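You operate a simulated robot arm through the tools that you are given. There is no shell and no other tool.

You run a simulated robot arm. Do the job below in one go: nothing can be reset, and whatever is moved stays where it is left.

TASK
Check the relief cartridges on the top of the long table. At the end: the gold brass bung stands on top of the yellow scrub pad; the gold relief cartridge with the smallest size on its label from the top of the long table is on the silver steel tray; the gold relief cartridge with the largest size on its label from the top of the long table is on top of the silver grease tin on the top of the long table; the silver steel blanking cap from the top of the long table stands on top of the white end plug; whatever was shut is shut again. Leave all else as you found it, and nothing knocked over.

Only the result counts: the job must be done as asked and must still hold three seconds after the hand-in. Knocking over, shifting, dropping, spilling or breaking anything else fails it. Lids that push on must go on centred and level and be pressed home; caps that screw on are set level and turned clockwise until they are tight.

THE ROBOT
A 7-joint arm with a two-finger parallel gripper, fixed in place. Base frame: the origin is at the foot of the arm, x ahead of it, y to its left, z up. Readings come in cm, rad, newtons and seconds.
With the tool pointing down near the work surface it reaches from about 24 to 62 cm from the base axis. Its first joint turns from -1.152 to 1.152 rad. Payload 2.6 kg.
The TCP is the grasp point between the finger pads, 3 cm short of the fingertips. In the tool frame z runs along the fingers and y along their closing line. The gripper opens to 9.4 cm. The fingers are 2.8 cm wide and 1 cm thick; the gripper's body (5 by 9.6 cm) begins 5.5 cm behind the TCP.
Orientation is told as [roll, pitch, yaw] about the base's x, y, z axes, in that order, counted from this pose: with the fingers straight down and closing along the base's y, the tool's x points along the base's -x, its y along +y and its z along -z.

THE INTERFACE
- The arm moves only by the tool send_rows. Its argument "increments" is text: rows parted by semicolons, each of 6 numbers parted by spaces: the shift along the base's x, y, z in cm, then the turn, a rotation vector about the base's x, y, z in rad. In form: x y z ax ay az; .... A call has 1 to 20 rows; each row shifts and turns the commanded pose from where the row before left it. "jaw" is the opening, from 0 (shut) to 1 (fully open), set as the call begins (left out, the last holds). A row lasts 0.2 s, in which the tool goes at most 5 cm and 0.15 rad; a call with a longer step from one row to the next is refused whole, and so is a gripper value outside its range. A pose out of reach is approached as far as the arm can. The call stops where the force on the tool passes 40 N (or 10 N more than at its start, if that is more) or the arm is blocked; 0.2 s more then pass. Each finger travels about 7.2 cm/s and halts on what it meets, pressing with about 23 N; the grip force reading is that of the motor and also rises with nothing between the fingers. The clock runs only during rows and for 0.2 s after the last one: add rows that do not move to give the fingers time. The reply holds the time, the measured pose of the TCP, the force on the tool along the base axes, the opening and the grip force, in the units named above and with some noise, with the torque about the TCP (base axes, N m) and any sound that the robot's microphone picked up.
- Cameras (640 x 400 px; columns grow to the right, rows downward): "scene" is fixed at [3.67, 44.02, 54.72]; the picture's right is [-0.72, -0.69, 0.00], its down [-0.49, 0.51, -0.71] and it looks along [0.49, -0.51, -0.71] (base axes); focal length 214 px, centre (320, 200). "wrist" rides on the gripper at [7.6, 1.4, -10.2] in the tool frame; the picture's right is [-0.18, 0.98, 0.00], its down [-0.75, -0.14, -0.64] and it looks along [-0.63, -0.12, 0.77] (tool axes); focal length 243 px, centre (320, 200). There is no depth. A picture from a camera that has moved, and an enlarged one, comes with that camera's place and axes in the base frame and with its lens.
- snapshot(camera): a new picture of that camera. It takes no simulated time.
- close_up(camera, box): a new picture of the part [left, top, right, bottom] of that camera's present view, enlarged. It takes no simulated time.
- job_done(): hands the job in; it is judged then, once.

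Places have to be worked out from the pictures, the camera data and where the tool is seen. Open the gripper and draw the arm clear of the work before you hand the job in, unless the task says otherwise.

The tools are called after "Emit:" by a JSON object that holds its "op" and its "data". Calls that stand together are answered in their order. send_rows: Moves the arm, as the interface text tells. Its arguments: {"type":"object","properties":{"increments":{"type":"string"},"jaw":{"type":"number"}},"required":["increments"]} The other tools are called the same way: snapshot (camera) takes a picture; close_up (camera, box) takes an enlarged picture of a part of a camera's view; job_done () hands the job in.

At the start:

```text
time_s: 0.0
tool_pos: [42.62, 1.01, 33.32]
tool_rot: [0.0, 0.001, 0.0]
wrist_force: [0.0, -0.5, -0.3]
moment: [0.01, 0.0, 0.03]
width: 9.42
grasp_force: 0.2
```

scene: 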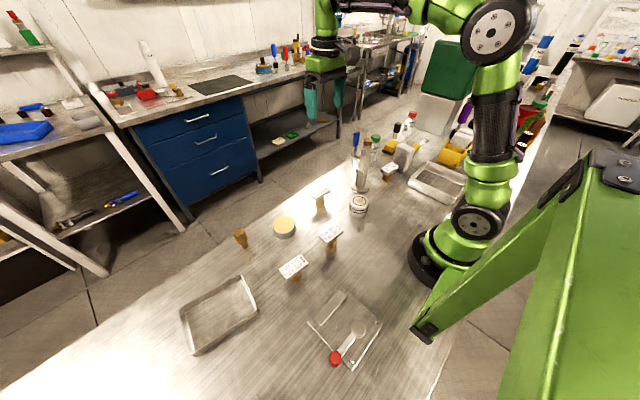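
wrist: 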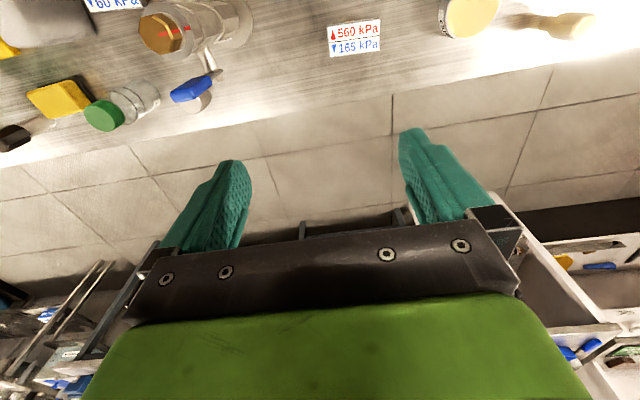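

I'll begin by enlarging parts of the scene view to identify what stands on the table.

Emit:
{"op": "close_up", "data": {"camera": "scene", "box": [220, 170, 380, 290]}}

Emit:
{"op": "close_up", "data": {"camera": "scene", "box": [330, 100, 480, 220]}}

Emit:
{"op": "close_up", "data": {"camera": "scene", "box": [170, 260, 400, 400]}}

Emit:
{"op": "close_up", "data": {"camera": "wrist", "box": [0, 0, 320, 160]}}

Emit:
{"op": "close_up", "data": {"camera": "wrist", "box": [300, 0, 640, 160]}}

```text
3.33 times, centred on (300, 230) of scene
camera zoom: at [3.67, 44.02, 54.72], right [-0.72, -0.69, 0.0], down [-0.49, 0.51, -0.71], along [0.49, -0.51, -0.71], focal length 715 px, centre (387, 100)
```

zoom: 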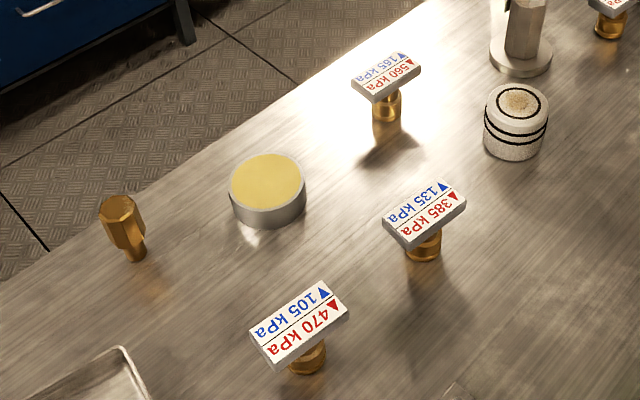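

```text
3.33 times, centred on (405, 160) of scene
camera zoom: at [3.67, 44.02, 54.72], right [-0.72, -0.69, 0.0], down [-0.49, 0.51, -0.71], along [0.49, -0.51, -0.71], focal length 715 px, centre (37, 333)
```

zoom: 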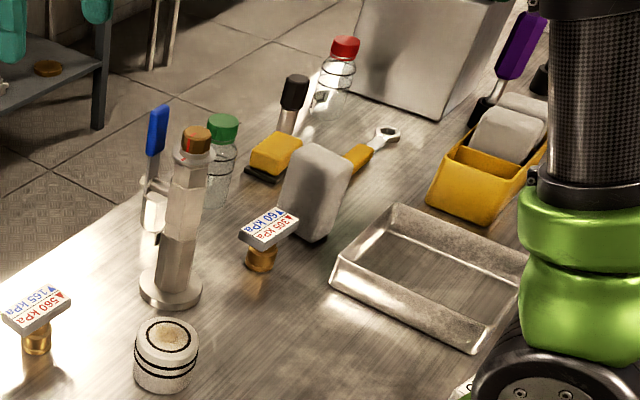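

```text
2.78 times, centred on (285, 330) of scene
camera zoom: at [3.67, 44.02, 54.72], right [-0.72, -0.69, 0.0], down [-0.49, 0.51, -0.71], along [0.49, -0.51, -0.71], focal length 597 px, centre (417, -162)
```

zoom: 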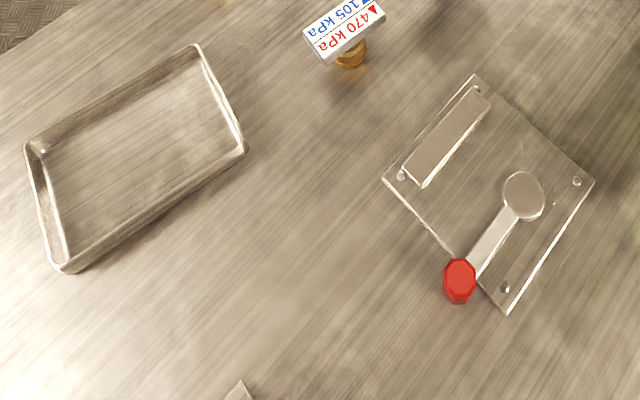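

```text
2.00 times, centred on (160, 80) of wrist
camera zoom: at [35.06, 2.4, 43.46], right [0.18, 0.98, 0.0], down [0.75, -0.14, 0.64], along [0.63, -0.12, -0.77], focal length 485 px, centre (640, 440)
```

zoom: 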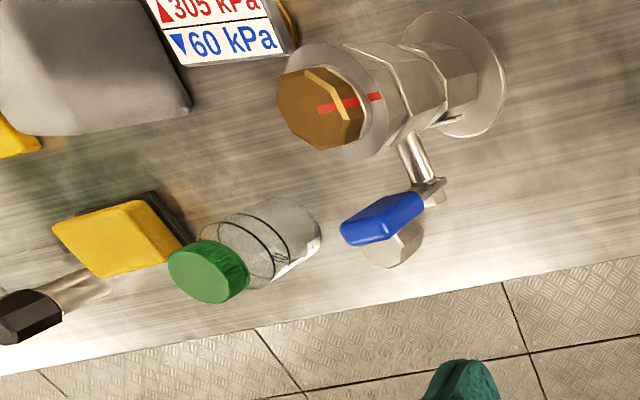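

```text
1.88 times, centred on (470, 80) of wrist
camera zoom: at [35.06, 2.4, 43.46], right [0.18, 0.98, 0.0], down [0.75, -0.14, 0.64], along [0.63, -0.12, -0.77], focal length 457 px, centre (38, 426)
```

zoom: 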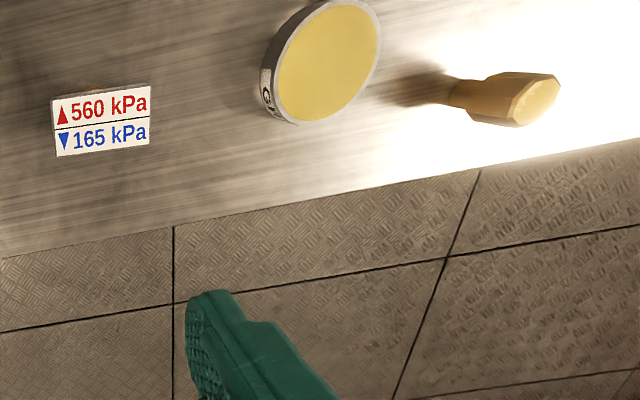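

The labels seen are 560/165, 385/135, 470/105 and 305/60, so 305/60 looks the smallest and 560/165 the largest. I'll move the wrist camera high over the right side to see the rest before deciding.

Emit:
{"op": "send_rows", "data": {"increments": "-2.4 -4 0.5 0 0 0; -2.4 -4 0.5 0 0 0; -2.4 -4 0.5 0 0 0; -2.4 -4 0.5 0 0 0; -2.4 -4 0.5 0 0 0; 0 0 0 0 0 0"}}

```text
time_s: 1.4
tool_pos: [30.62, -19.15, 35.73]
tool_rot: [0.004, 0.0, -0.002]
wrist_force: [0.2, 0.0, -0.5]
moment: [0.0, 0.0, 0.0]
width: 9.41
grasp_force: 0.1
```

The arm is now at (30.6, -19.2, 35.7). I take a wrist picture of the right side and a fresh scene one.

Emit:
{"op": "snapshot", "data": {"camera": "wrist"}}

Emit:
{"op": "snapshot", "data": {"camera": "scene"}}

```text
taken
camera wrist: at [23.09, -17.71, 45.91], right [0.18, 0.98, 0.0], down [0.75, -0.14, 0.64], along [0.63, -0.12, -0.77], focal length 243 px, centre (320, 200)
```

wrist: 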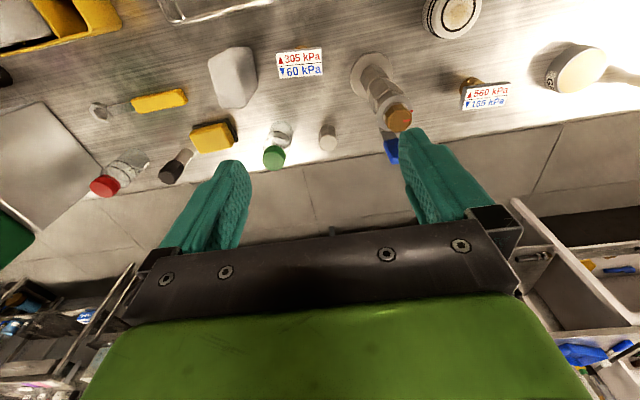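

```text
taken
```

scene: 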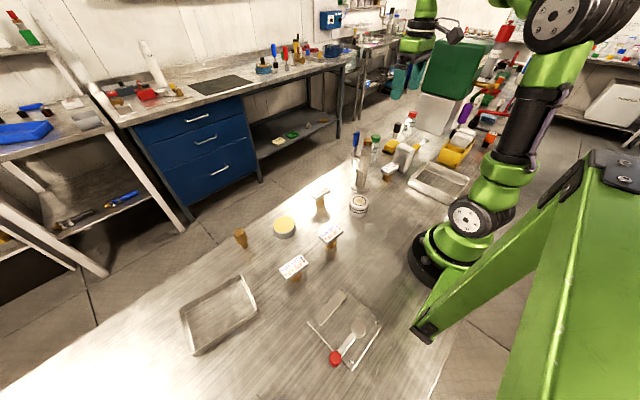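

Emit:
{"op": "close_up", "data": {"camera": "wrist", "box": [60, 0, 300, 200]}}

Emit:
{"op": "close_up", "data": {"camera": "wrist", "box": [260, 0, 500, 160]}}

Emit:
{"op": "close_up", "data": {"camera": "scene", "box": [370, 90, 510, 220]}}

Emit:
{"op": "close_up", "data": {"camera": "scene", "box": [340, 120, 420, 200]}}

```text
2.00 times, centred on (180, 100) of wrist
camera zoom: at [23.09, -17.71, 45.91], right [0.18, 0.98, 0.0], down [0.75, -0.14, 0.64], along [0.63, -0.12, -0.77], focal length 485 px, centre (600, 400)
```

zoom: 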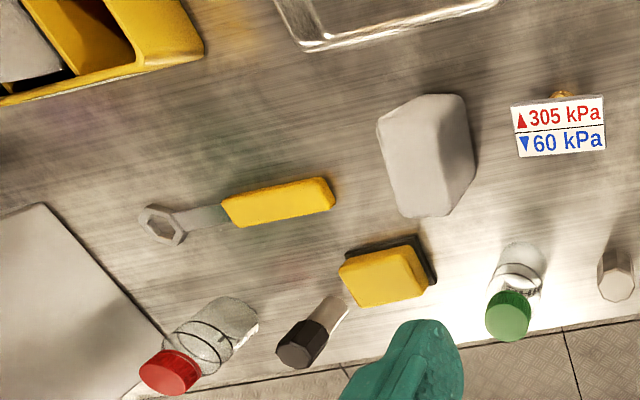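

```text
2.50 times, centred on (380, 80) of wrist
camera zoom: at [23.09, -17.71, 45.91], right [0.18, 0.98, 0.0], down [0.75, -0.14, 0.64], along [0.63, -0.12, -0.77], focal length 606 px, centre (170, 500)
```

zoom: 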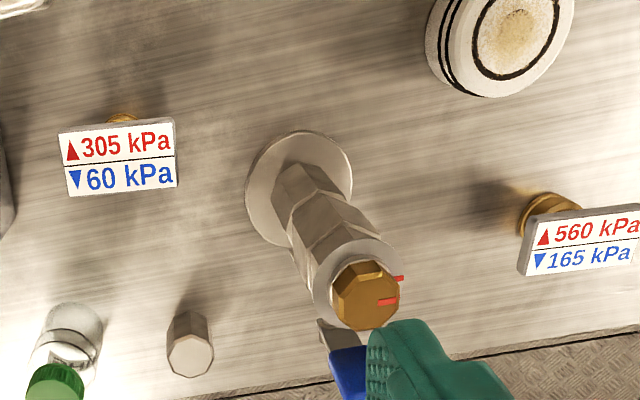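

```text
3.08 times, centred on (440, 155) of scene
camera zoom: at [3.67, 44.02, 54.72], right [-0.72, -0.69, 0.0], down [-0.49, 0.51, -0.71], along [0.49, -0.51, -0.71], focal length 660 px, centre (-49, 338)
```

zoom: 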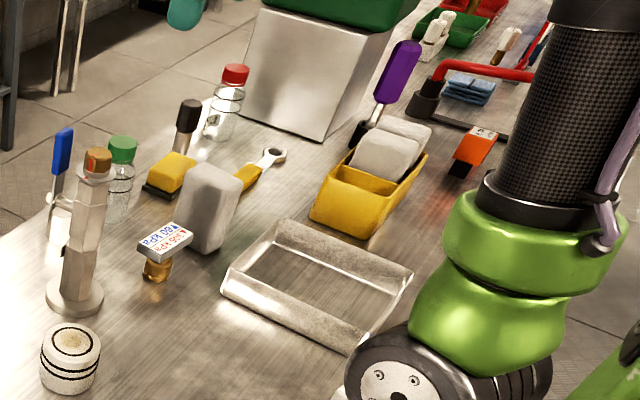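

```text
5.00 times, centred on (380, 160) of scene
camera zoom: at [3.67, 44.02, 54.72], right [-0.72, -0.69, 0.0], down [-0.49, 0.51, -0.71], along [0.49, -0.51, -0.71], focal length 1072 px, centre (20, 400)
```

zoom: 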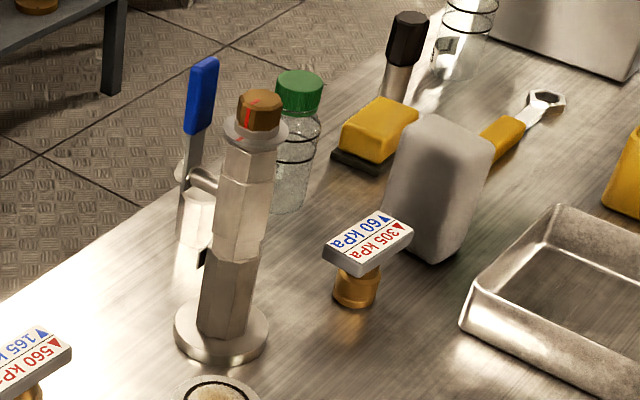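

The small silver hex piece behind the column (about (43,-20)) may be the blanking cap, and the yellow pad with a dark base the scrub pad. I'll enlarge the trays, the lever plate and the column to be sure.

Emit:
{"op": "close_up", "data": {"camera": "scene", "box": [170, 265, 270, 365]}}

Emit:
{"op": "close_up", "data": {"camera": "scene", "box": [300, 280, 390, 375]}}

Emit:
{"op": "close_up", "data": {"camera": "scene", "box": [345, 135, 385, 200]}}

Emit:
{"op": "close_up", "data": {"camera": "wrist", "box": [300, 40, 420, 160]}}

Emit:
{"op": "close_up", "data": {"camera": "wrist", "box": [0, 0, 280, 60]}}

```text
4.00 times, centred on (220, 315) of scene
camera zoom: at [3.67, 44.02, 54.72], right [-0.72, -0.69, 0.0], down [-0.49, 0.51, -0.71], along [0.49, -0.51, -0.71], focal length 858 px, centre (720, -260)
```

zoom: 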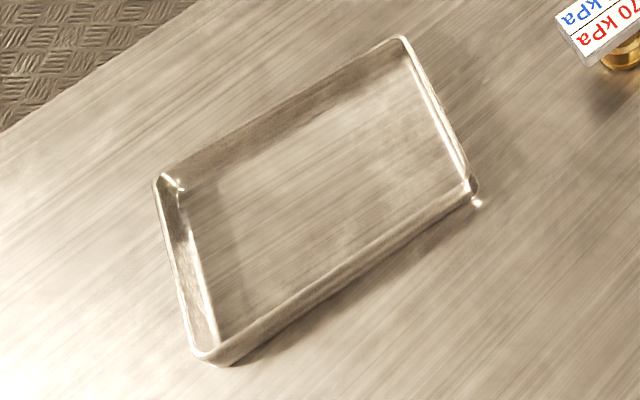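

```text
4.21 times, centred on (345, 328) of scene
camera zoom: at [3.67, 44.02, 54.72], right [-0.72, -0.69, 0.0], down [-0.49, 0.51, -0.71], along [0.49, -0.51, -0.71], focal length 903 px, centre (215, -337)
```

zoom: 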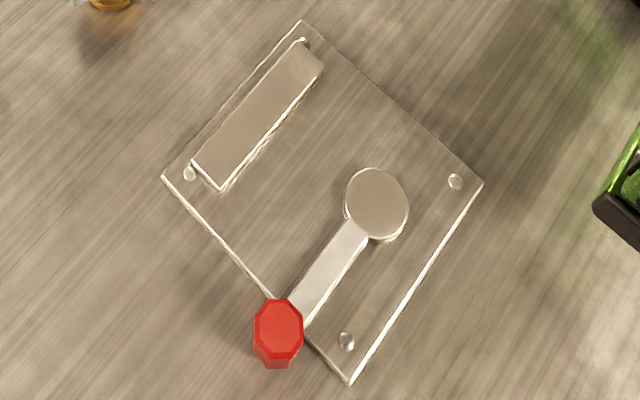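

```text
6.15 times, centred on (365, 168) of scene
camera zoom: at [3.67, 44.02, 54.72], right [-0.72, -0.69, 0.0], down [-0.49, 0.51, -0.71], along [0.49, -0.51, -0.71], focal length 1320 px, centre (43, 400)
```

zoom: 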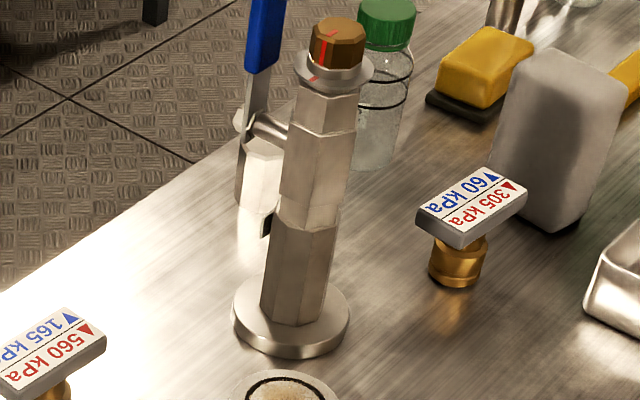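

```text
3.33 times, centred on (360, 100) of wrist
camera zoom: at [23.09, -17.71, 45.91], right [0.18, 0.98, 0.0], down [0.75, -0.14, 0.64], along [0.63, -0.12, -0.77], focal length 809 px, centre (187, 533)
```

zoom: 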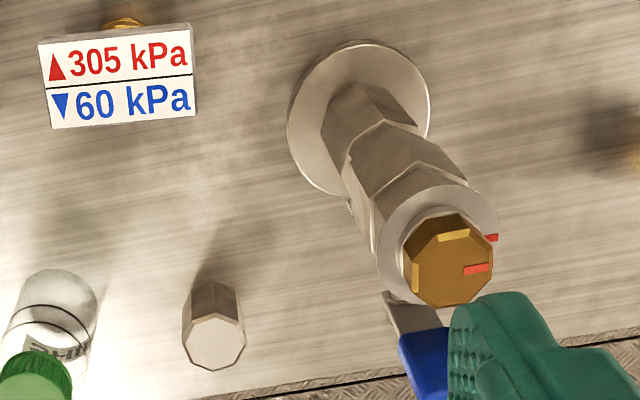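

```text
2.29 times, centred on (140, 30) of wrist
camera zoom: at [23.09, -17.71, 45.91], right [0.18, 0.98, 0.0], down [0.75, -0.14, 0.64], along [0.63, -0.12, -0.77], focal length 555 px, centre (731, 589)
```

zoom: 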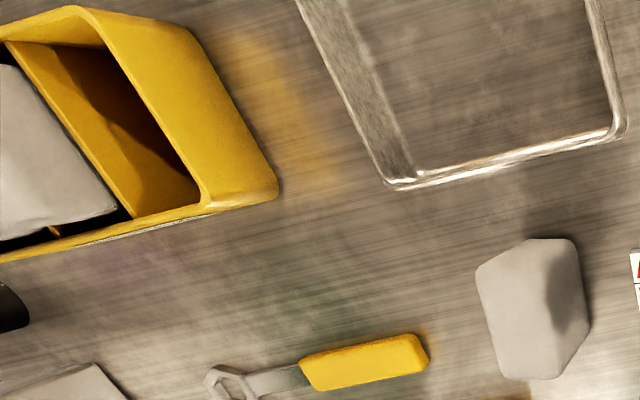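

There are two trays (one near (32,48), one near (15,-32)), so I want better views of each. I go a bit further right to look down onto the right one.

Emit:
{"op": "send_rows", "data": {"increments": "-1.5 -4 0.5 0 0 -0.1; -1.5 -4 0.5 0 0 -0.1; -1.5 -4 0.5 0 0 -0.1; -1.5 -4 0.5 0 0 -0.1; 0 0 0 0 0 0"}}

Emit:
{"op": "snapshot", "data": {"camera": "wrist"}}

```text
time_s: 2.6
tool_pos: [24.8, -35.15, 37.86]
tool_rot: [0.0, 0.0, -0.403]
wrist_force: [0.6, -0.2, 0.2]
moment: [-0.03, 0.01, 0.0]
width: 9.4
grasp_force: 0.1
```

```text
taken
camera wrist: at [18.34, -30.89, 48.0], right [0.55, 0.83, 0.0], down [0.64, -0.42, 0.64], along [0.54, -0.35, -0.77], focal length 243 px, centre (320, 200)
```

wrist: 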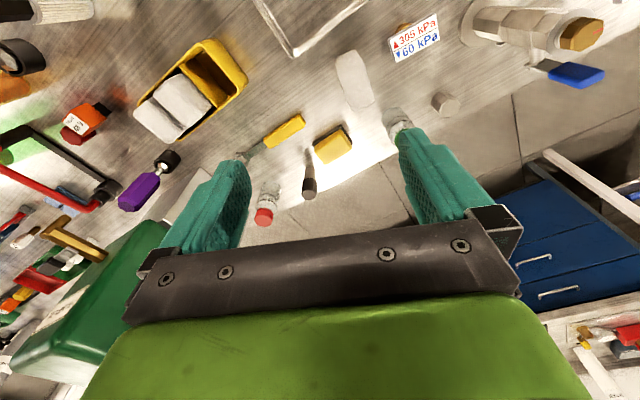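

The right tray is only half in view. I enlarge the left part with the yellow bin and coloured items to check for further cartridges or labels.

Emit:
{"op": "close_up", "data": {"camera": "wrist", "box": [0, 0, 240, 240]}}

Emit:
{"op": "close_up", "data": {"camera": "wrist", "box": [230, 0, 470, 160]}}

Emit:
{"op": "close_up", "data": {"camera": "wrist", "box": [440, 0, 640, 130]}}

```text
1.67 times, centred on (120, 120) of wrist
camera zoom: at [18.34, -30.89, 48.0], right [0.55, 0.83, 0.0], down [0.64, -0.42, 0.64], along [0.54, -0.35, -0.77], focal length 404 px, centre (653, 333)
```

zoom: 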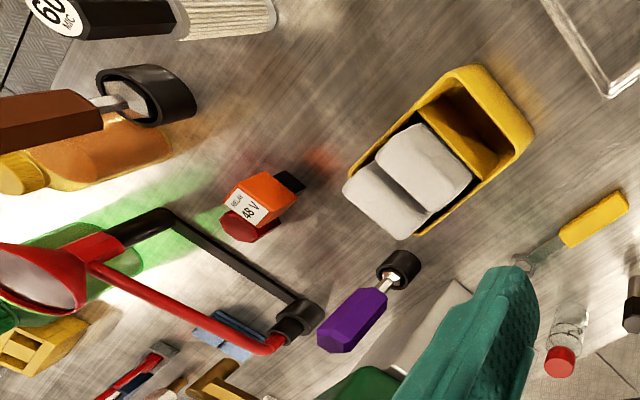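

```text
2.50 times, centred on (350, 80) of wrist
camera zoom: at [18.34, -30.89, 48.0], right [0.55, 0.83, 0.0], down [0.64, -0.42, 0.64], along [0.54, -0.35, -0.77], focal length 606 px, centre (245, 500)
```

zoom: 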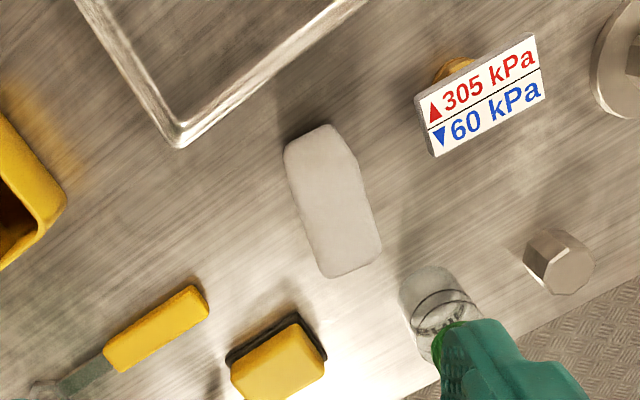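

```text
3.08 times, centred on (540, 65) of wrist
camera zoom: at [18.34, -30.89, 48.0], right [0.55, 0.83, 0.0], down [0.64, -0.42, 0.64], along [0.54, -0.35, -0.77], focal length 746 px, centre (-357, 615)
```

zoom: 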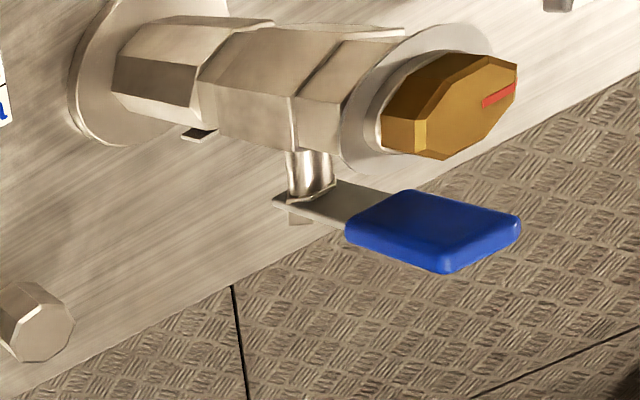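

No further cartridges seem to be on that end. I turn the wrist to look along -y so the whole right tray comes into view.

Emit:
{"op": "send_rows", "data": {"increments": "0 2 0 0 0 -0.146; 0 2 0 0 0 -0.146; 0 2 0 0 0 -0.146; 0 2 0 0 0 -0.146; 0 2 0 0 0 -0.146; 0 2 0 0 0 -0.146; 0 2 0 0 0 -0.146; 0 1 0 0 0 -0.146; 0 0 0 0 0 0"}}

Emit:
{"op": "snapshot", "data": {"camera": "wrist"}}

Emit:
{"op": "snapshot", "data": {"camera": "scene"}}

```text
time_s: 4.6
tool_pos: [24.69, -20.0, 37.77]
tool_rot: [0.001, 0.001, -1.569]
wrist_force: [-0.5, 0.0, -0.5]
moment: [0.0, 0.01, -0.01]
width: 9.38
grasp_force: 0.0
```

```text
taken
camera wrist: at [26.1, -12.38, 47.95], right [0.98, -0.18, 0.0], down [-0.14, -0.75, 0.64], along [-0.12, -0.63, -0.77], focal length 243 px, centre (320, 200)
```

wrist: 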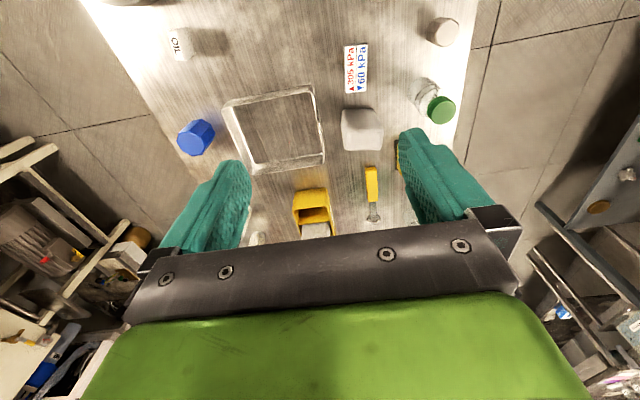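

```text
taken
```

scene: 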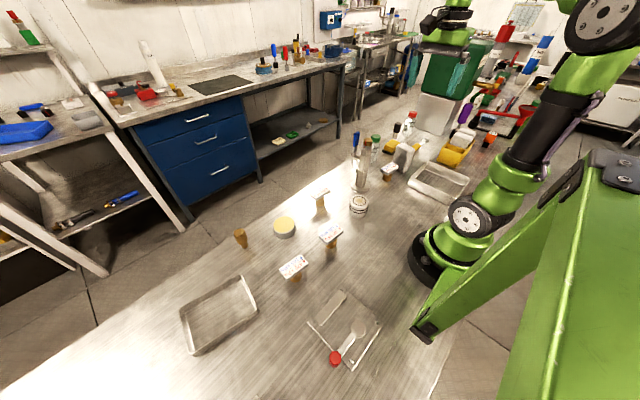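

A blue octagonal piece and a white item marked "OIL" appear beside the base, hidden from the scene camera. I enlarge those and the tray.

Emit:
{"op": "close_up", "data": {"camera": "wrist", "box": [130, 0, 350, 180]}}

Emit:
{"op": "close_up", "data": {"camera": "wrist", "box": [320, 0, 480, 130]}}

Emit:
{"op": "close_up", "data": {"camera": "wrist", "box": [220, 130, 420, 250]}}

```text
2.22 times, centred on (240, 90) of wrist
camera zoom: at [26.1, -12.38, 47.95], right [0.98, -0.18, 0.0], down [-0.14, -0.75, 0.64], along [-0.12, -0.63, -0.77], focal length 539 px, centre (498, 444)
```

zoom: 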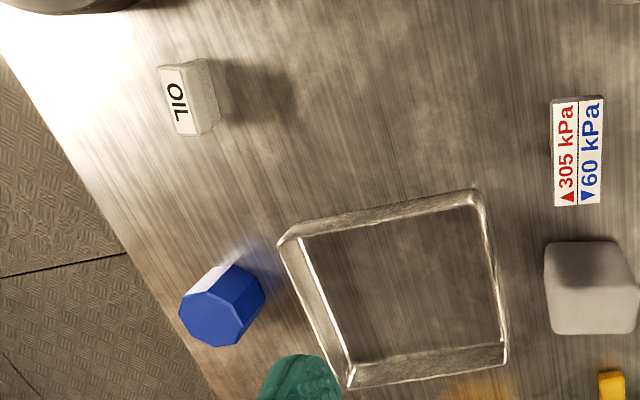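

```text
3.08 times, centred on (400, 65) of wrist
camera zoom: at [26.1, -12.38, 47.95], right [0.98, -0.18, 0.0], down [-0.14, -0.75, 0.64], along [-0.12, -0.63, -0.77], focal length 746 px, centre (74, 615)
```

zoom: 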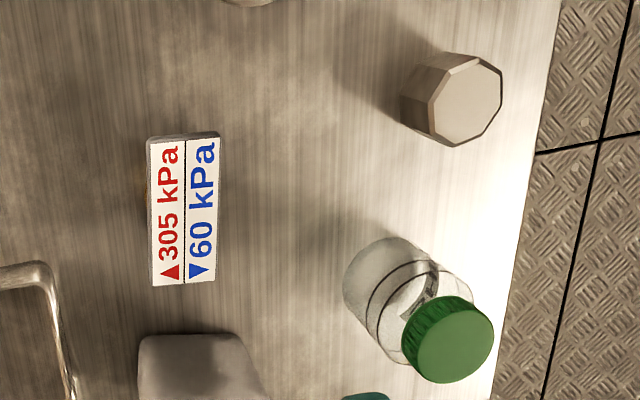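

```text
3.20 times, centred on (320, 190) of wrist
camera zoom: at [26.1, -12.38, 47.95], right [0.98, -0.18, 0.0], down [-0.14, -0.75, 0.64], along [-0.12, -0.63, -0.77], focal length 776 px, centre (320, 232)
```

zoom: 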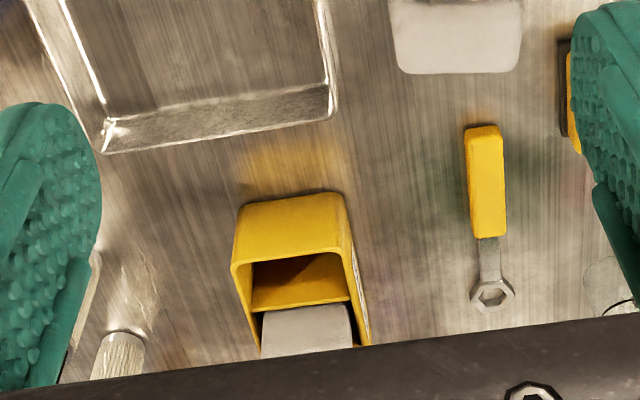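

Now I swing over to the left side and look along +y to see the left tray, the lever plate and the bung.

Emit:
{"op": "send_rows", "data": {"increments": "0.3 2.2 0 0 0 0.148; 0.3 2.2 0 0 0 0.148; 0.3 2.2 0 0 0 0.148; 0.3 2.2 0 0 0 0.148; 0.3 2.2 0 0 0 0.148; 0.3 2.2 0 0 0 0.148; 0.3 2.2 0 0 0 0.148; 0.3 2.2 0 0 0 0.148; 0.3 2.2 0 0 0 0.148; 0.3 2.2 0 0 0 0.148; 0 2.2 0 0 0 0.148; 0 2.2 0 0 0 0.148; 0 2.2 0 0 0 0.148; 0 2.2 0 0 0 0.148; 0 2.2 0 0 0 0.148; 0 2.2 0 0 0 0.148; 0 2.2 0 0 0 0.148; 0 2.2 0 0 0 0.148; 0 0 0 0 0 0.148; 0 0 0 0 0 0.148"}}

Emit:
{"op": "snapshot", "data": {"camera": "wrist"}}

```text
time_s: 8.8
tool_pos: [27.87, 19.56, 37.76]
tool_rot: [0.001, -0.001, 1.394]
wrist_force: [-0.2, -0.7, 0.0]
moment: [-0.02, -0.04, 0.01]
width: 9.41
grasp_force: 0.0
```

```text
taken
camera wrist: at [25.04, 12.35, 48.04], right [-0.94, 0.35, 0.0], down [0.27, 0.72, 0.64], along [0.23, 0.6, -0.77], focal length 243 px, centre (320, 200)
```

wrist: 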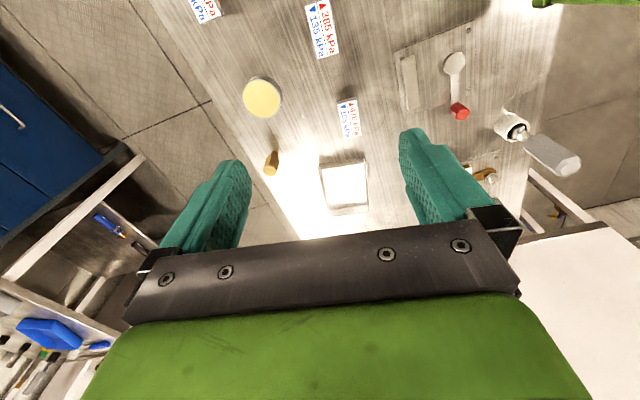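

Emit:
{"op": "close_up", "data": {"camera": "wrist", "box": [370, 10, 610, 200]}}

Emit:
{"op": "close_up", "data": {"camera": "wrist", "box": [220, 60, 400, 240]}}

Emit:
{"op": "close_up", "data": {"camera": "wrist", "box": [180, 0, 380, 130]}}

```text
2.11 times, centred on (490, 105) of wrist
camera zoom: at [25.04, 12.35, 48.04], right [-0.94, 0.35, 0.0], down [0.27, 0.72, 0.64], along [0.23, 0.6, -0.77], focal length 511 px, centre (-38, 400)
```

zoom: 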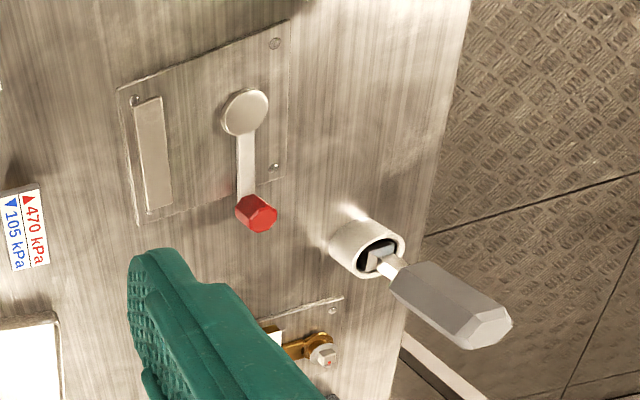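

```text
2.22 times, centred on (310, 150) of wrist
camera zoom: at [25.04, 12.35, 48.04], right [-0.94, 0.35, 0.0], down [0.27, 0.72, 0.64], along [0.23, 0.6, -0.77], focal length 539 px, centre (342, 311)
```

zoom: 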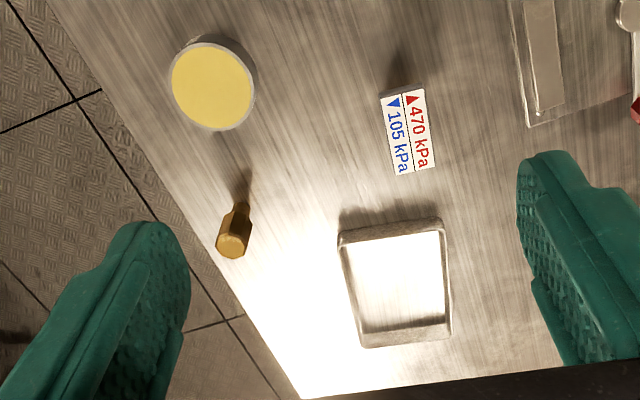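

```text
3.08 times, centred on (280, 65) of wrist
camera zoom: at [25.04, 12.35, 48.04], right [-0.94, 0.35, 0.0], down [0.27, 0.72, 0.64], along [0.23, 0.6, -0.77], focal length 746 px, centre (443, 615)
```

zoom: 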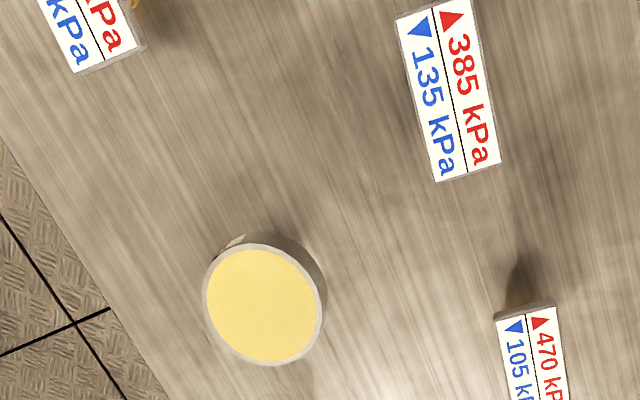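

Two trays remain in question. I go lower near the left one to examine it (rim, floor, any markings) at close range.

Emit:
{"op": "send_rows", "data": {"increments": "0.5 4 -3 0 0 0; 0.5 4 -3 0 0 0; 0.5 4 -3 0 0 0; 0.5 4 -3 0 0 0; 0 0 0 0 0 0"}}

Emit:
{"op": "snapshot", "data": {"camera": "wrist"}}

Emit:
{"op": "close_up", "data": {"camera": "wrist", "box": [230, 20, 430, 220]}}

```text
refused: row 1 steps farther than a row can; nothing moved
```

```text
taken
camera wrist: at [25.04, 12.35, 48.04], right [-0.94, 0.35, 0.0], down [0.27, 0.72, 0.64], along [0.23, 0.6, -0.77], focal length 243 px, centre (320, 200)
```

wrist: 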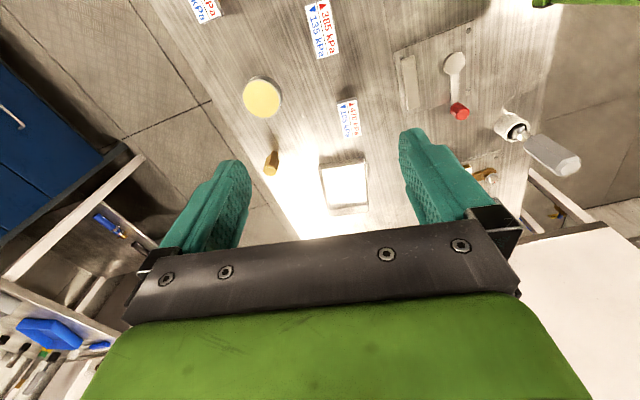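

```text
2.00 times, centred on (330, 120) of wrist
camera zoom: at [25.04, 12.35, 48.04], right [-0.94, 0.35, 0.0], down [0.27, 0.72, 0.64], along [0.23, 0.6, -0.77], focal length 485 px, centre (300, 360)
```

zoom: 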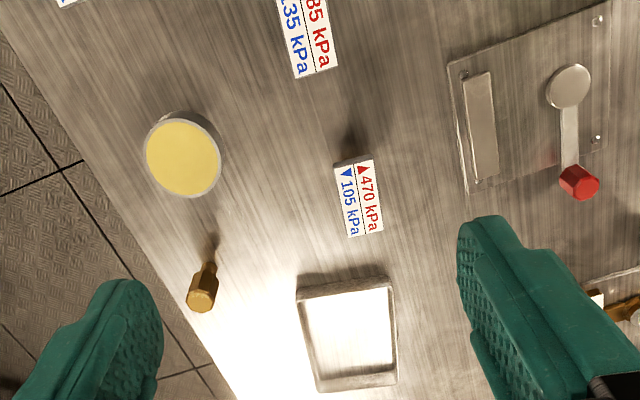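

The step was just over the limit, so I send smaller rows.

Emit:
{"op": "send_rows", "data": {"increments": "0.5 3.5 -2.5 0 0 0; 0.5 3.5 -2.5 0 0 0; 0.5 3.5 -2.5 0 0 0; 0.5 3.5 -2.5 0 0 0; 0 0 0 0 0 0"}}

Emit:
{"op": "snapshot", "data": {"camera": "wrist"}}

Emit:
{"op": "close_up", "data": {"camera": "wrist", "box": [230, 20, 430, 220]}}

Emit:
{"op": "close_up", "data": {"camera": "wrist", "box": [400, 0, 640, 180]}}

```text
time_s: 10.0
tool_pos: [29.73, 33.65, 27.54]
tool_rot: [0.0, 0.001, 1.393]
wrist_force: [0.8, 0.0, 0.0]
moment: [-0.01, 0.0, 0.03]
width: 9.41
grasp_force: 0.0
```

```text
taken
camera wrist: at [26.92, 26.43, 37.83], right [-0.93, 0.36, 0.0], down [0.27, 0.72, 0.64], along [0.23, 0.6, -0.77], focal length 243 px, centre (320, 200)
```

wrist: 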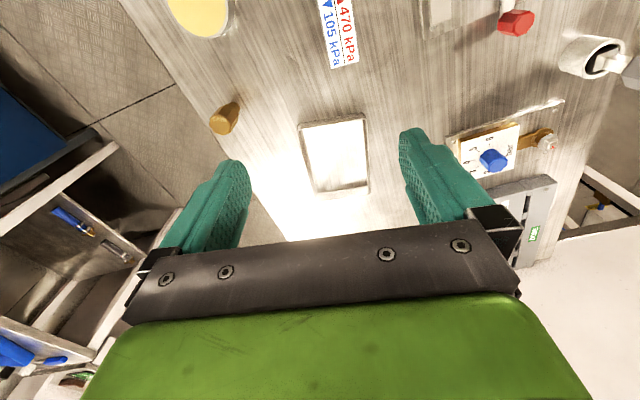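

```text
2.00 times, centred on (330, 120) of wrist
camera zoom: at [26.92, 26.43, 37.83], right [-0.93, 0.36, 0.0], down [0.27, 0.72, 0.64], along [0.23, 0.6, -0.77], focal length 485 px, centre (300, 360)
```

zoom: 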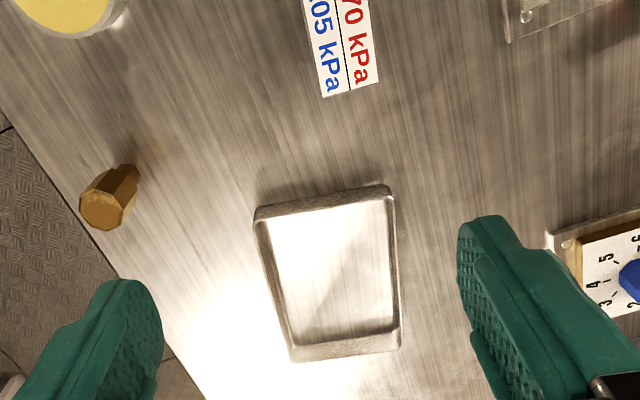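

```text
2.22 times, centred on (520, 90) of wrist
camera zoom: at [26.92, 26.43, 37.83], right [-0.93, 0.36, 0.0], down [0.27, 0.72, 0.64], along [0.23, 0.6, -0.77], focal length 539 px, centre (-124, 444)
```

zoom: 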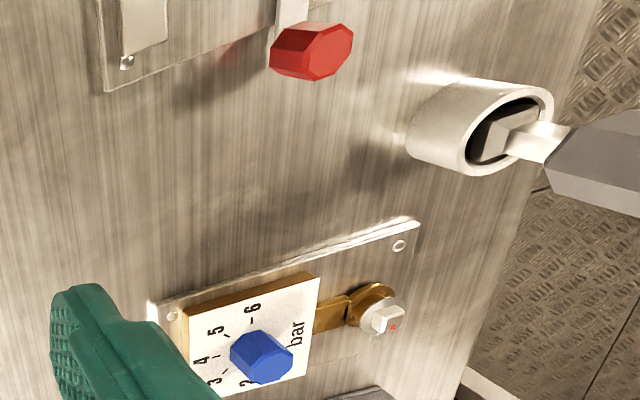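

The left tray is a plain steel tray about 14×11 cm. I'm near the bung (about (43.3,33.7)), so I enlarge it to measure its shape before grasping.

Emit:
{"op": "close_up", "data": {"camera": "wrist", "box": [190, 80, 260, 150]}}

Emit:
{"op": "close_up", "data": {"camera": "scene", "box": [220, 210, 310, 260]}}

Emit:
{"op": "close_up", "data": {"camera": "wrist", "box": [150, 0, 370, 100]}}

```text
5.71 times, centred on (225, 115) of wrist
camera zoom: at [26.92, 26.43, 37.83], right [-0.93, 0.36, 0.0], down [0.27, 0.72, 0.64], along [0.23, 0.6, -0.77], focal length 1386 px, centre (863, 686)
```

zoom: 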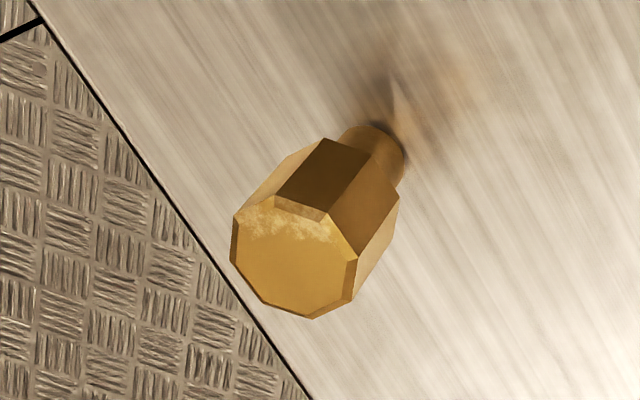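

```text
7.11 times, centred on (265, 235) of scene
camera zoom: at [3.67, 44.03, 54.72], right [-0.72, -0.69, 0.0], down [-0.49, 0.51, -0.71], along [0.49, -0.51, -0.71], focal length 1525 px, centre (711, -49)
```

zoom: 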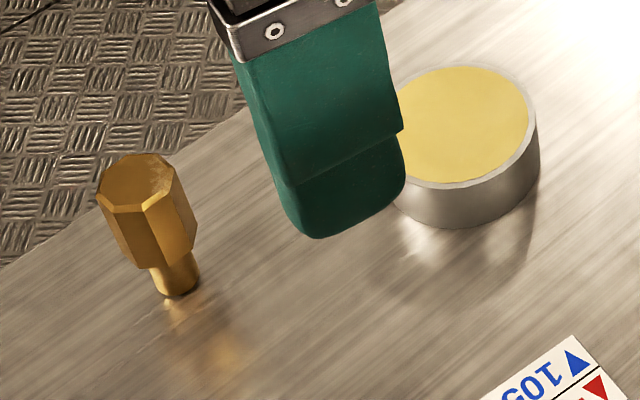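

```text
2.91 times, centred on (260, 50) of wrist
camera zoom: at [26.92, 26.43, 37.83], right [-0.93, 0.36, 0.0], down [0.27, 0.72, 0.64], along [0.23, 0.6, -0.77], focal length 706 px, centre (494, 636)
```

zoom: 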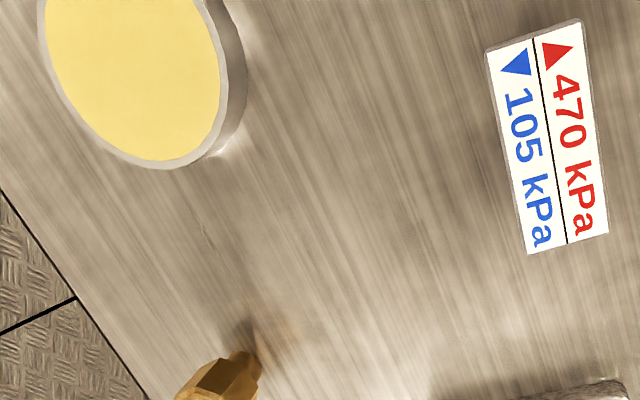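

The bung's octagonal head is about 2.7 cm across flats aligned with base x/y, centred near (43.6,33.8), about 7.2 cm tall. I turn back to yaw 0 and go above it to check the centring.

Emit:
{"op": "send_rows", "data": {"increments": "1.4 0 -0.9 0 0 -0.1393; 1.4 0 -0.9 0 0 -0.1393; 1.4 0 -0.9 0 0 -0.1393; 1.4 0 -0.9 0 0 -0.1393; 1.4 0 -0.9 0 0 -0.1393; 1.4 0 -0.9 0 0 -0.1393; 1.4 0 -0.9 0 0 -0.1393; 1.4 0 -0.9 0 0 -0.1393; 1.4 0 -0.9 0 0 -0.1393; 1.4 0 -0.9 0 0 -0.1393; 0 0 0 0 0 0"}}

Emit:
{"op": "snapshot", "data": {"camera": "wrist"}}

Emit:
{"op": "close_up", "data": {"camera": "wrist", "box": [260, 50, 380, 170]}}

```text
time_s: 12.4
tool_pos: [43.72, 33.68, 18.61]
tool_rot: [-0.001, 0.0, -0.003]
wrist_force: [0.1, -0.1, 0.2]
moment: [-0.01, 0.01, 0.0]
width: 9.4
grasp_force: 0.0
```

```text
taken
camera wrist: at [36.07, 35.07, 28.9], right [0.19, 0.98, 0.0], down [0.75, -0.14, 0.64], along [0.63, -0.12, -0.77], focal length 243 px, centre (320, 200)
```

wrist: 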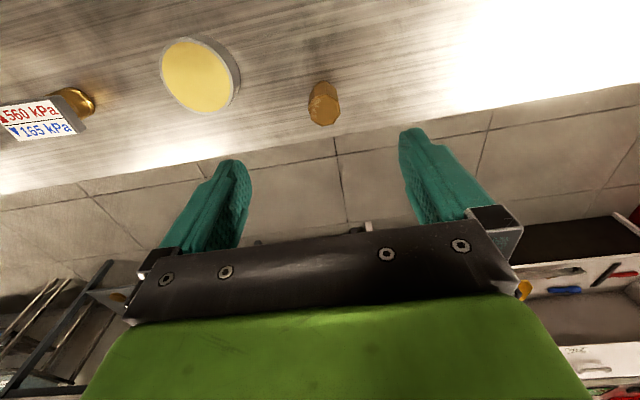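

```text
3.33 times, centred on (320, 110) of wrist
camera zoom: at [36.07, 35.07, 28.9], right [0.19, 0.98, 0.0], down [0.75, -0.14, 0.64], along [0.63, -0.12, -0.77], focal length 809 px, centre (320, 500)
```

zoom: 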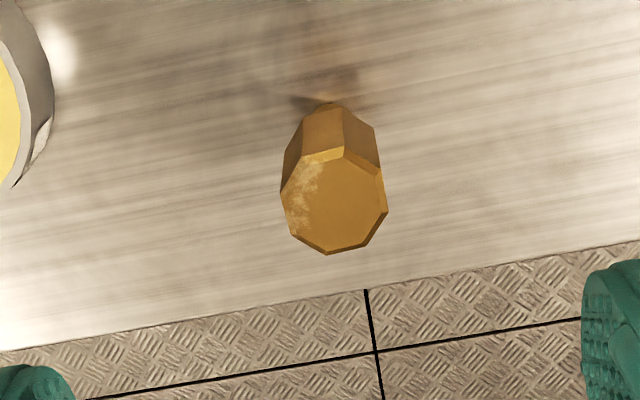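

The bung's top centre comes out at about (43.76,34.10), faces aligned with the axes. I shift 0.4 cm in y, descend partway and check again.

Emit:
{"op": "send_rows", "data": {"increments": "0.03 0.4 -3 0 0 0; 0 0 -3 0 0 0; 0 0 -2 0 0 0; 0 0 0 0 0 0"}}

Emit:
{"op": "close_up", "data": {"camera": "wrist", "box": [220, 70, 420, 210]}}

```text
time_s: 13.4
tool_pos: [43.7, 33.98, 10.61]
tool_rot: [0.0, -0.002, -0.002]
wrist_force: [0.4, 0.0, -0.7]
moment: [-0.01, -0.01, -0.03]
width: 9.4
grasp_force: 0.0
```

```text
2.86 times, centred on (320, 140) of wrist
camera zoom: at [36.12, 35.42, 20.78], right [0.19, 0.98, 0.0], down [0.75, -0.14, 0.64], along [0.63, -0.12, -0.77], focal length 693 px, centre (320, 371)
```

zoom: 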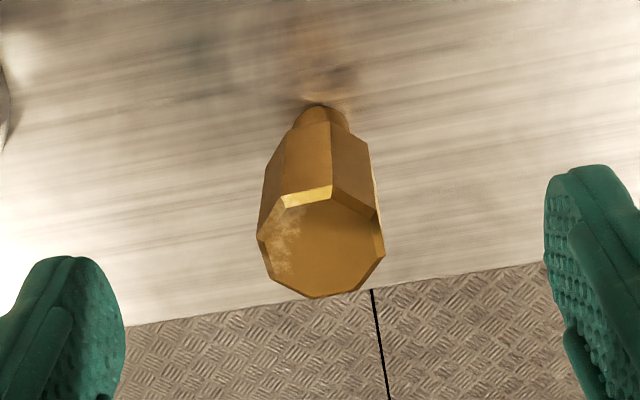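

The bung is centred between the fingers. I descend to grasp height (TCP z≈5).

Emit:
{"op": "send_rows", "data": {"increments": "0 0 -2.8 0 0 0; 0 0 -2.8 0 0 0; 0 0 0 0 0 0"}}

Emit:
{"op": "close_up", "data": {"camera": "wrist", "box": [160, 60, 480, 260]}}

```text
time_s: 14.2
tool_pos: [43.74, 34.11, 5.11]
tool_rot: [-0.003, 0.0, 0.0]
wrist_force: [0.0, -0.2, -0.2]
moment: [0.04, 0.0, 0.0]
width: 9.39
grasp_force: 0.0
```

```text
2.00 times, centred on (320, 160) of wrist
camera zoom: at [36.09, 35.44, 15.2], right [0.19, 0.98, 0.0], down [0.75, -0.14, 0.64], along [0.63, -0.12, -0.77], focal length 485 px, centre (320, 280)
```

zoom: 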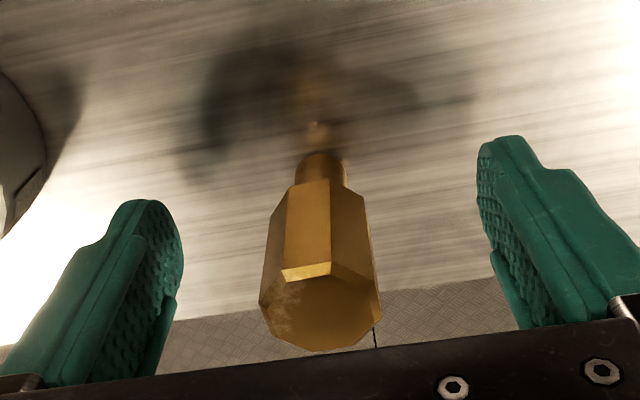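

It sits midway between the fingers. I close the jaw and hold still.

Emit:
{"op": "send_rows", "data": {"increments": "0 0 0 0 0 0; 0 0 0 0 0 0; 0 0 0 0 0 0; 0 0 0 0 0 0; 0 0 0 0 0 0", "jaw": 0}}

Emit:
{"op": "close_up", "data": {"camera": "wrist", "box": [160, 60, 480, 260]}}

```text
time_s: 15.4
tool_pos: [43.66, 34.01, 5.05]
tool_rot: [-0.001, 0.001, -0.001]
wrist_force: [0.7, -0.8, 0.3]
moment: [0.02, -0.02, -0.02]
width: 2.75
grasp_force: 22.8
```

```text
2.00 times, centred on (320, 160) of wrist
camera zoom: at [36.09, 35.44, 15.23], right [0.19, 0.98, 0.0], down [0.75, -0.14, 0.64], along [0.63, -0.12, -0.77], focal length 485 px, centre (320, 280)
```

zoom: 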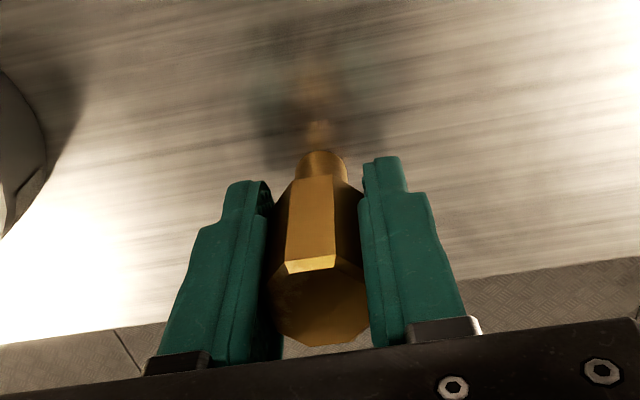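

The bung is held (2.75 cm wide, 22.8 N). I lift it straight up to z≈32, well above the ~20 cm tall column.

Emit:
{"op": "send_rows", "data": {"increments": "0 0 2 0 0 0; 0 0 4 0 0 0; 0 0 4.5 0 0 0; 0 0 4.5 0 0 0; 0 0 4.5 0 0 0; 0 0 4.5 0 0 0; 0 0 3.5 0 0 0; 0 0 0 0 0 0"}}

Emit:
{"op": "send_rows", "data": {"increments": "0 -3 0 0 0 0; 0 -4.5 0 0 0 0; 0 -4.5 0 0 0 0; 0 -4.5 0 0 0 0; 0 -4.5 0 0 0 0; 0 -4.5 0 0 0 0; 0 -4.5 0 0 0 0; 0 -4.5 0 0 0 0; 0 -4.5 0 0 0 0; 0 -4.5 0 0 0 0; 0 -4.5 0 0 0 0; 0 -4.5 0 0 0 0; 0 -3 0 0 0 0; 0 0 0 0 0 0"}}

Emit:
{"op": "snapshot", "data": {"camera": "wrist"}}

Emit:
{"op": "snapshot", "data": {"camera": "scene"}}

```text
time_s: 17.2
tool_pos: [42.79, 33.69, 31.57]
tool_rot: [-0.001, 0.0, -0.001]
wrist_force: [0.6, -0.2, 0.3]
moment: [0.05, 0.02, -0.01]
width: 2.74
grasp_force: 23.2
out of reach, approached as far as the arm can: row 7
```

```text
time_s: 20.2
tool_pos: [42.65, -21.71, 31.69]
tool_rot: [-0.002, 0.0, 0.0]
wrist_force: [-0.5, -0.3, 0.0]
moment: [0.0, 0.01, 0.01]
width: 2.75
grasp_force: 23.5
```

```text
taken
camera wrist: at [35.03, -20.36, 41.78], right [0.18, 0.98, 0.0], down [0.75, -0.14, 0.64], along [0.63, -0.12, -0.77], focal length 243 px, centre (320, 200)
```

wrist: 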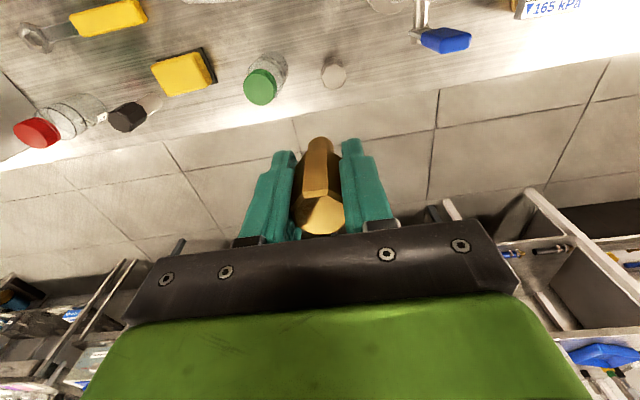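

```text
taken
```

scene: 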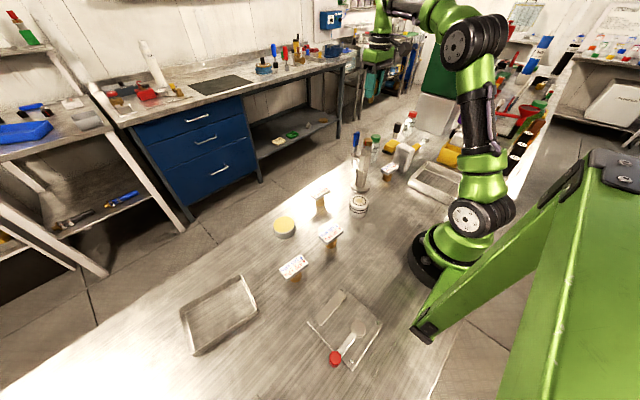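

The bung is carried over the right side. I enlarge the pad area to measure the pad and its neighbours.

Emit:
{"op": "close_up", "data": {"camera": "wrist", "box": [100, 20, 300, 145]}}

Emit:
{"op": "close_up", "data": {"camera": "wrist", "box": [300, 0, 500, 125]}}

Emit:
{"op": "close_up", "data": {"camera": "scene", "box": [345, 110, 425, 170]}}

```text
3.20 times, centred on (200, 82) of wrist
camera zoom: at [35.03, -20.36, 41.78], right [0.18, 0.98, 0.0], down [0.75, -0.14, 0.64], along [0.63, -0.12, -0.77], focal length 776 px, centre (704, 576)
```

zoom: 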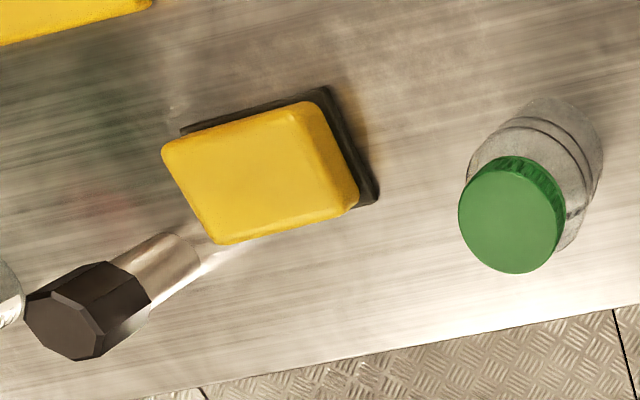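

```text
3.20 times, centred on (400, 62) of wrist
camera zoom: at [35.03, -20.36, 41.78], right [0.18, 0.98, 0.0], down [0.75, -0.14, 0.64], along [0.63, -0.12, -0.77], focal length 776 px, centre (64, 640)
```

zoom: 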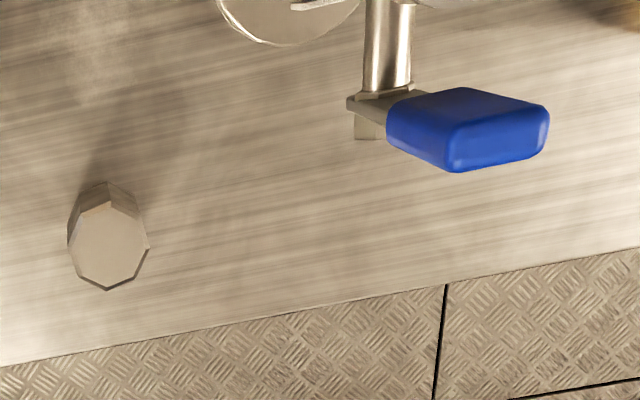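

```text
6.67 times, centred on (385, 140) of scene
camera zoom: at [3.67, 44.02, 54.72], right [-0.72, -0.69, 0.0], down [-0.49, 0.51, -0.71], along [0.49, -0.51, -0.71], focal length 1430 px, centre (-113, 600)
```

zoom: 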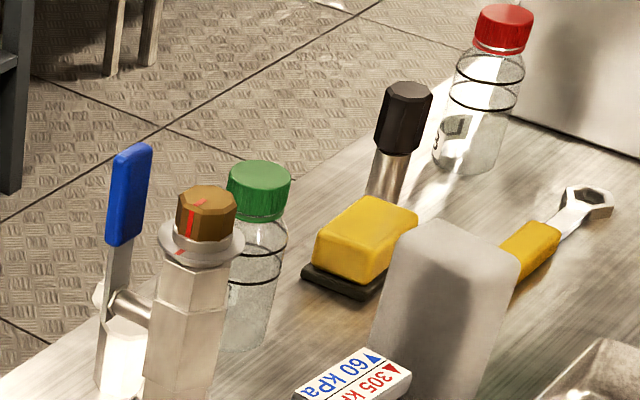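

From this view the pad is at about (39.6,-40.8), top roughly 4–5 cm up, with a green-capped bottle near (41.7,-29.4) and a black-topped pin near (43,-50). I bring the bung above the pad while lowering to z≈22.

Emit:
{"op": "send_rows", "data": {"increments": "-1 -3 -3 0 0 0; -1 -3 -3 0 0 0; -0.5 -3.5 -2.5 0 0 0; -0.3 -4.5 -0.5 0 0 0; -0.25 -4.5 -0.5 0 0 0; 0 -0.6 0 0 0 0; 0 0 0 0 0 0"}}

Emit:
{"op": "snapshot", "data": {"camera": "wrist"}}

Emit:
{"op": "close_up", "data": {"camera": "wrist", "box": [240, 30, 400, 170]}}

```text
time_s: 21.8
tool_pos: [39.79, -40.74, 22.02]
tool_rot: [-0.002, 0.001, -0.003]
wrist_force: [-0.2, 1.0, -0.8]
moment: [0.0, 0.02, -0.02]
width: 2.77
grasp_force: 22.7
```

```text
taken
camera wrist: at [32.13, -39.33, 32.2], right [0.19, 0.98, 0.0], down [0.75, -0.14, 0.64], along [0.63, -0.12, -0.77], focal length 243 px, centre (320, 200)
```

wrist: 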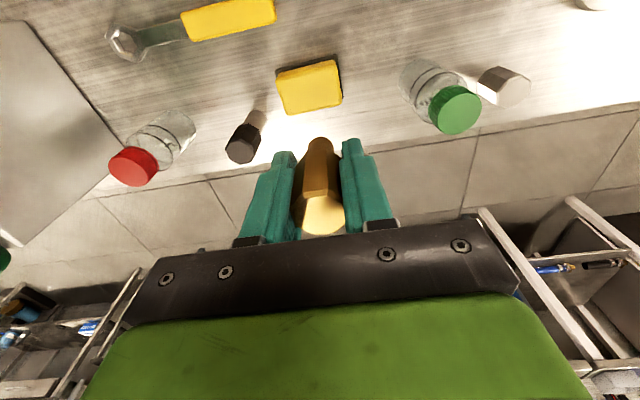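

```text
2.86 times, centred on (320, 100) of wrist
camera zoom: at [32.13, -39.33, 32.2], right [0.19, 0.98, 0.0], down [0.75, -0.14, 0.64], along [0.63, -0.12, -0.77], focal length 693 px, centre (320, 486)
```

zoom: 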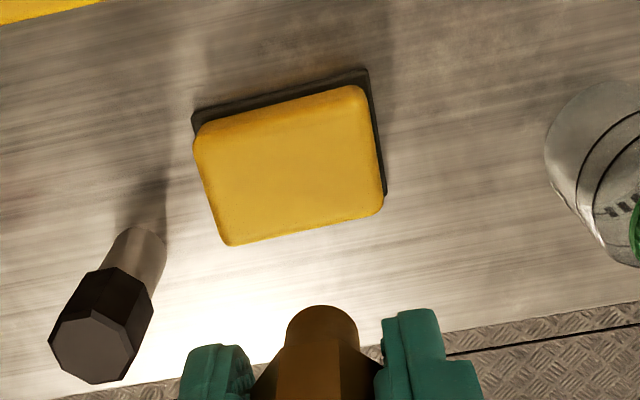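

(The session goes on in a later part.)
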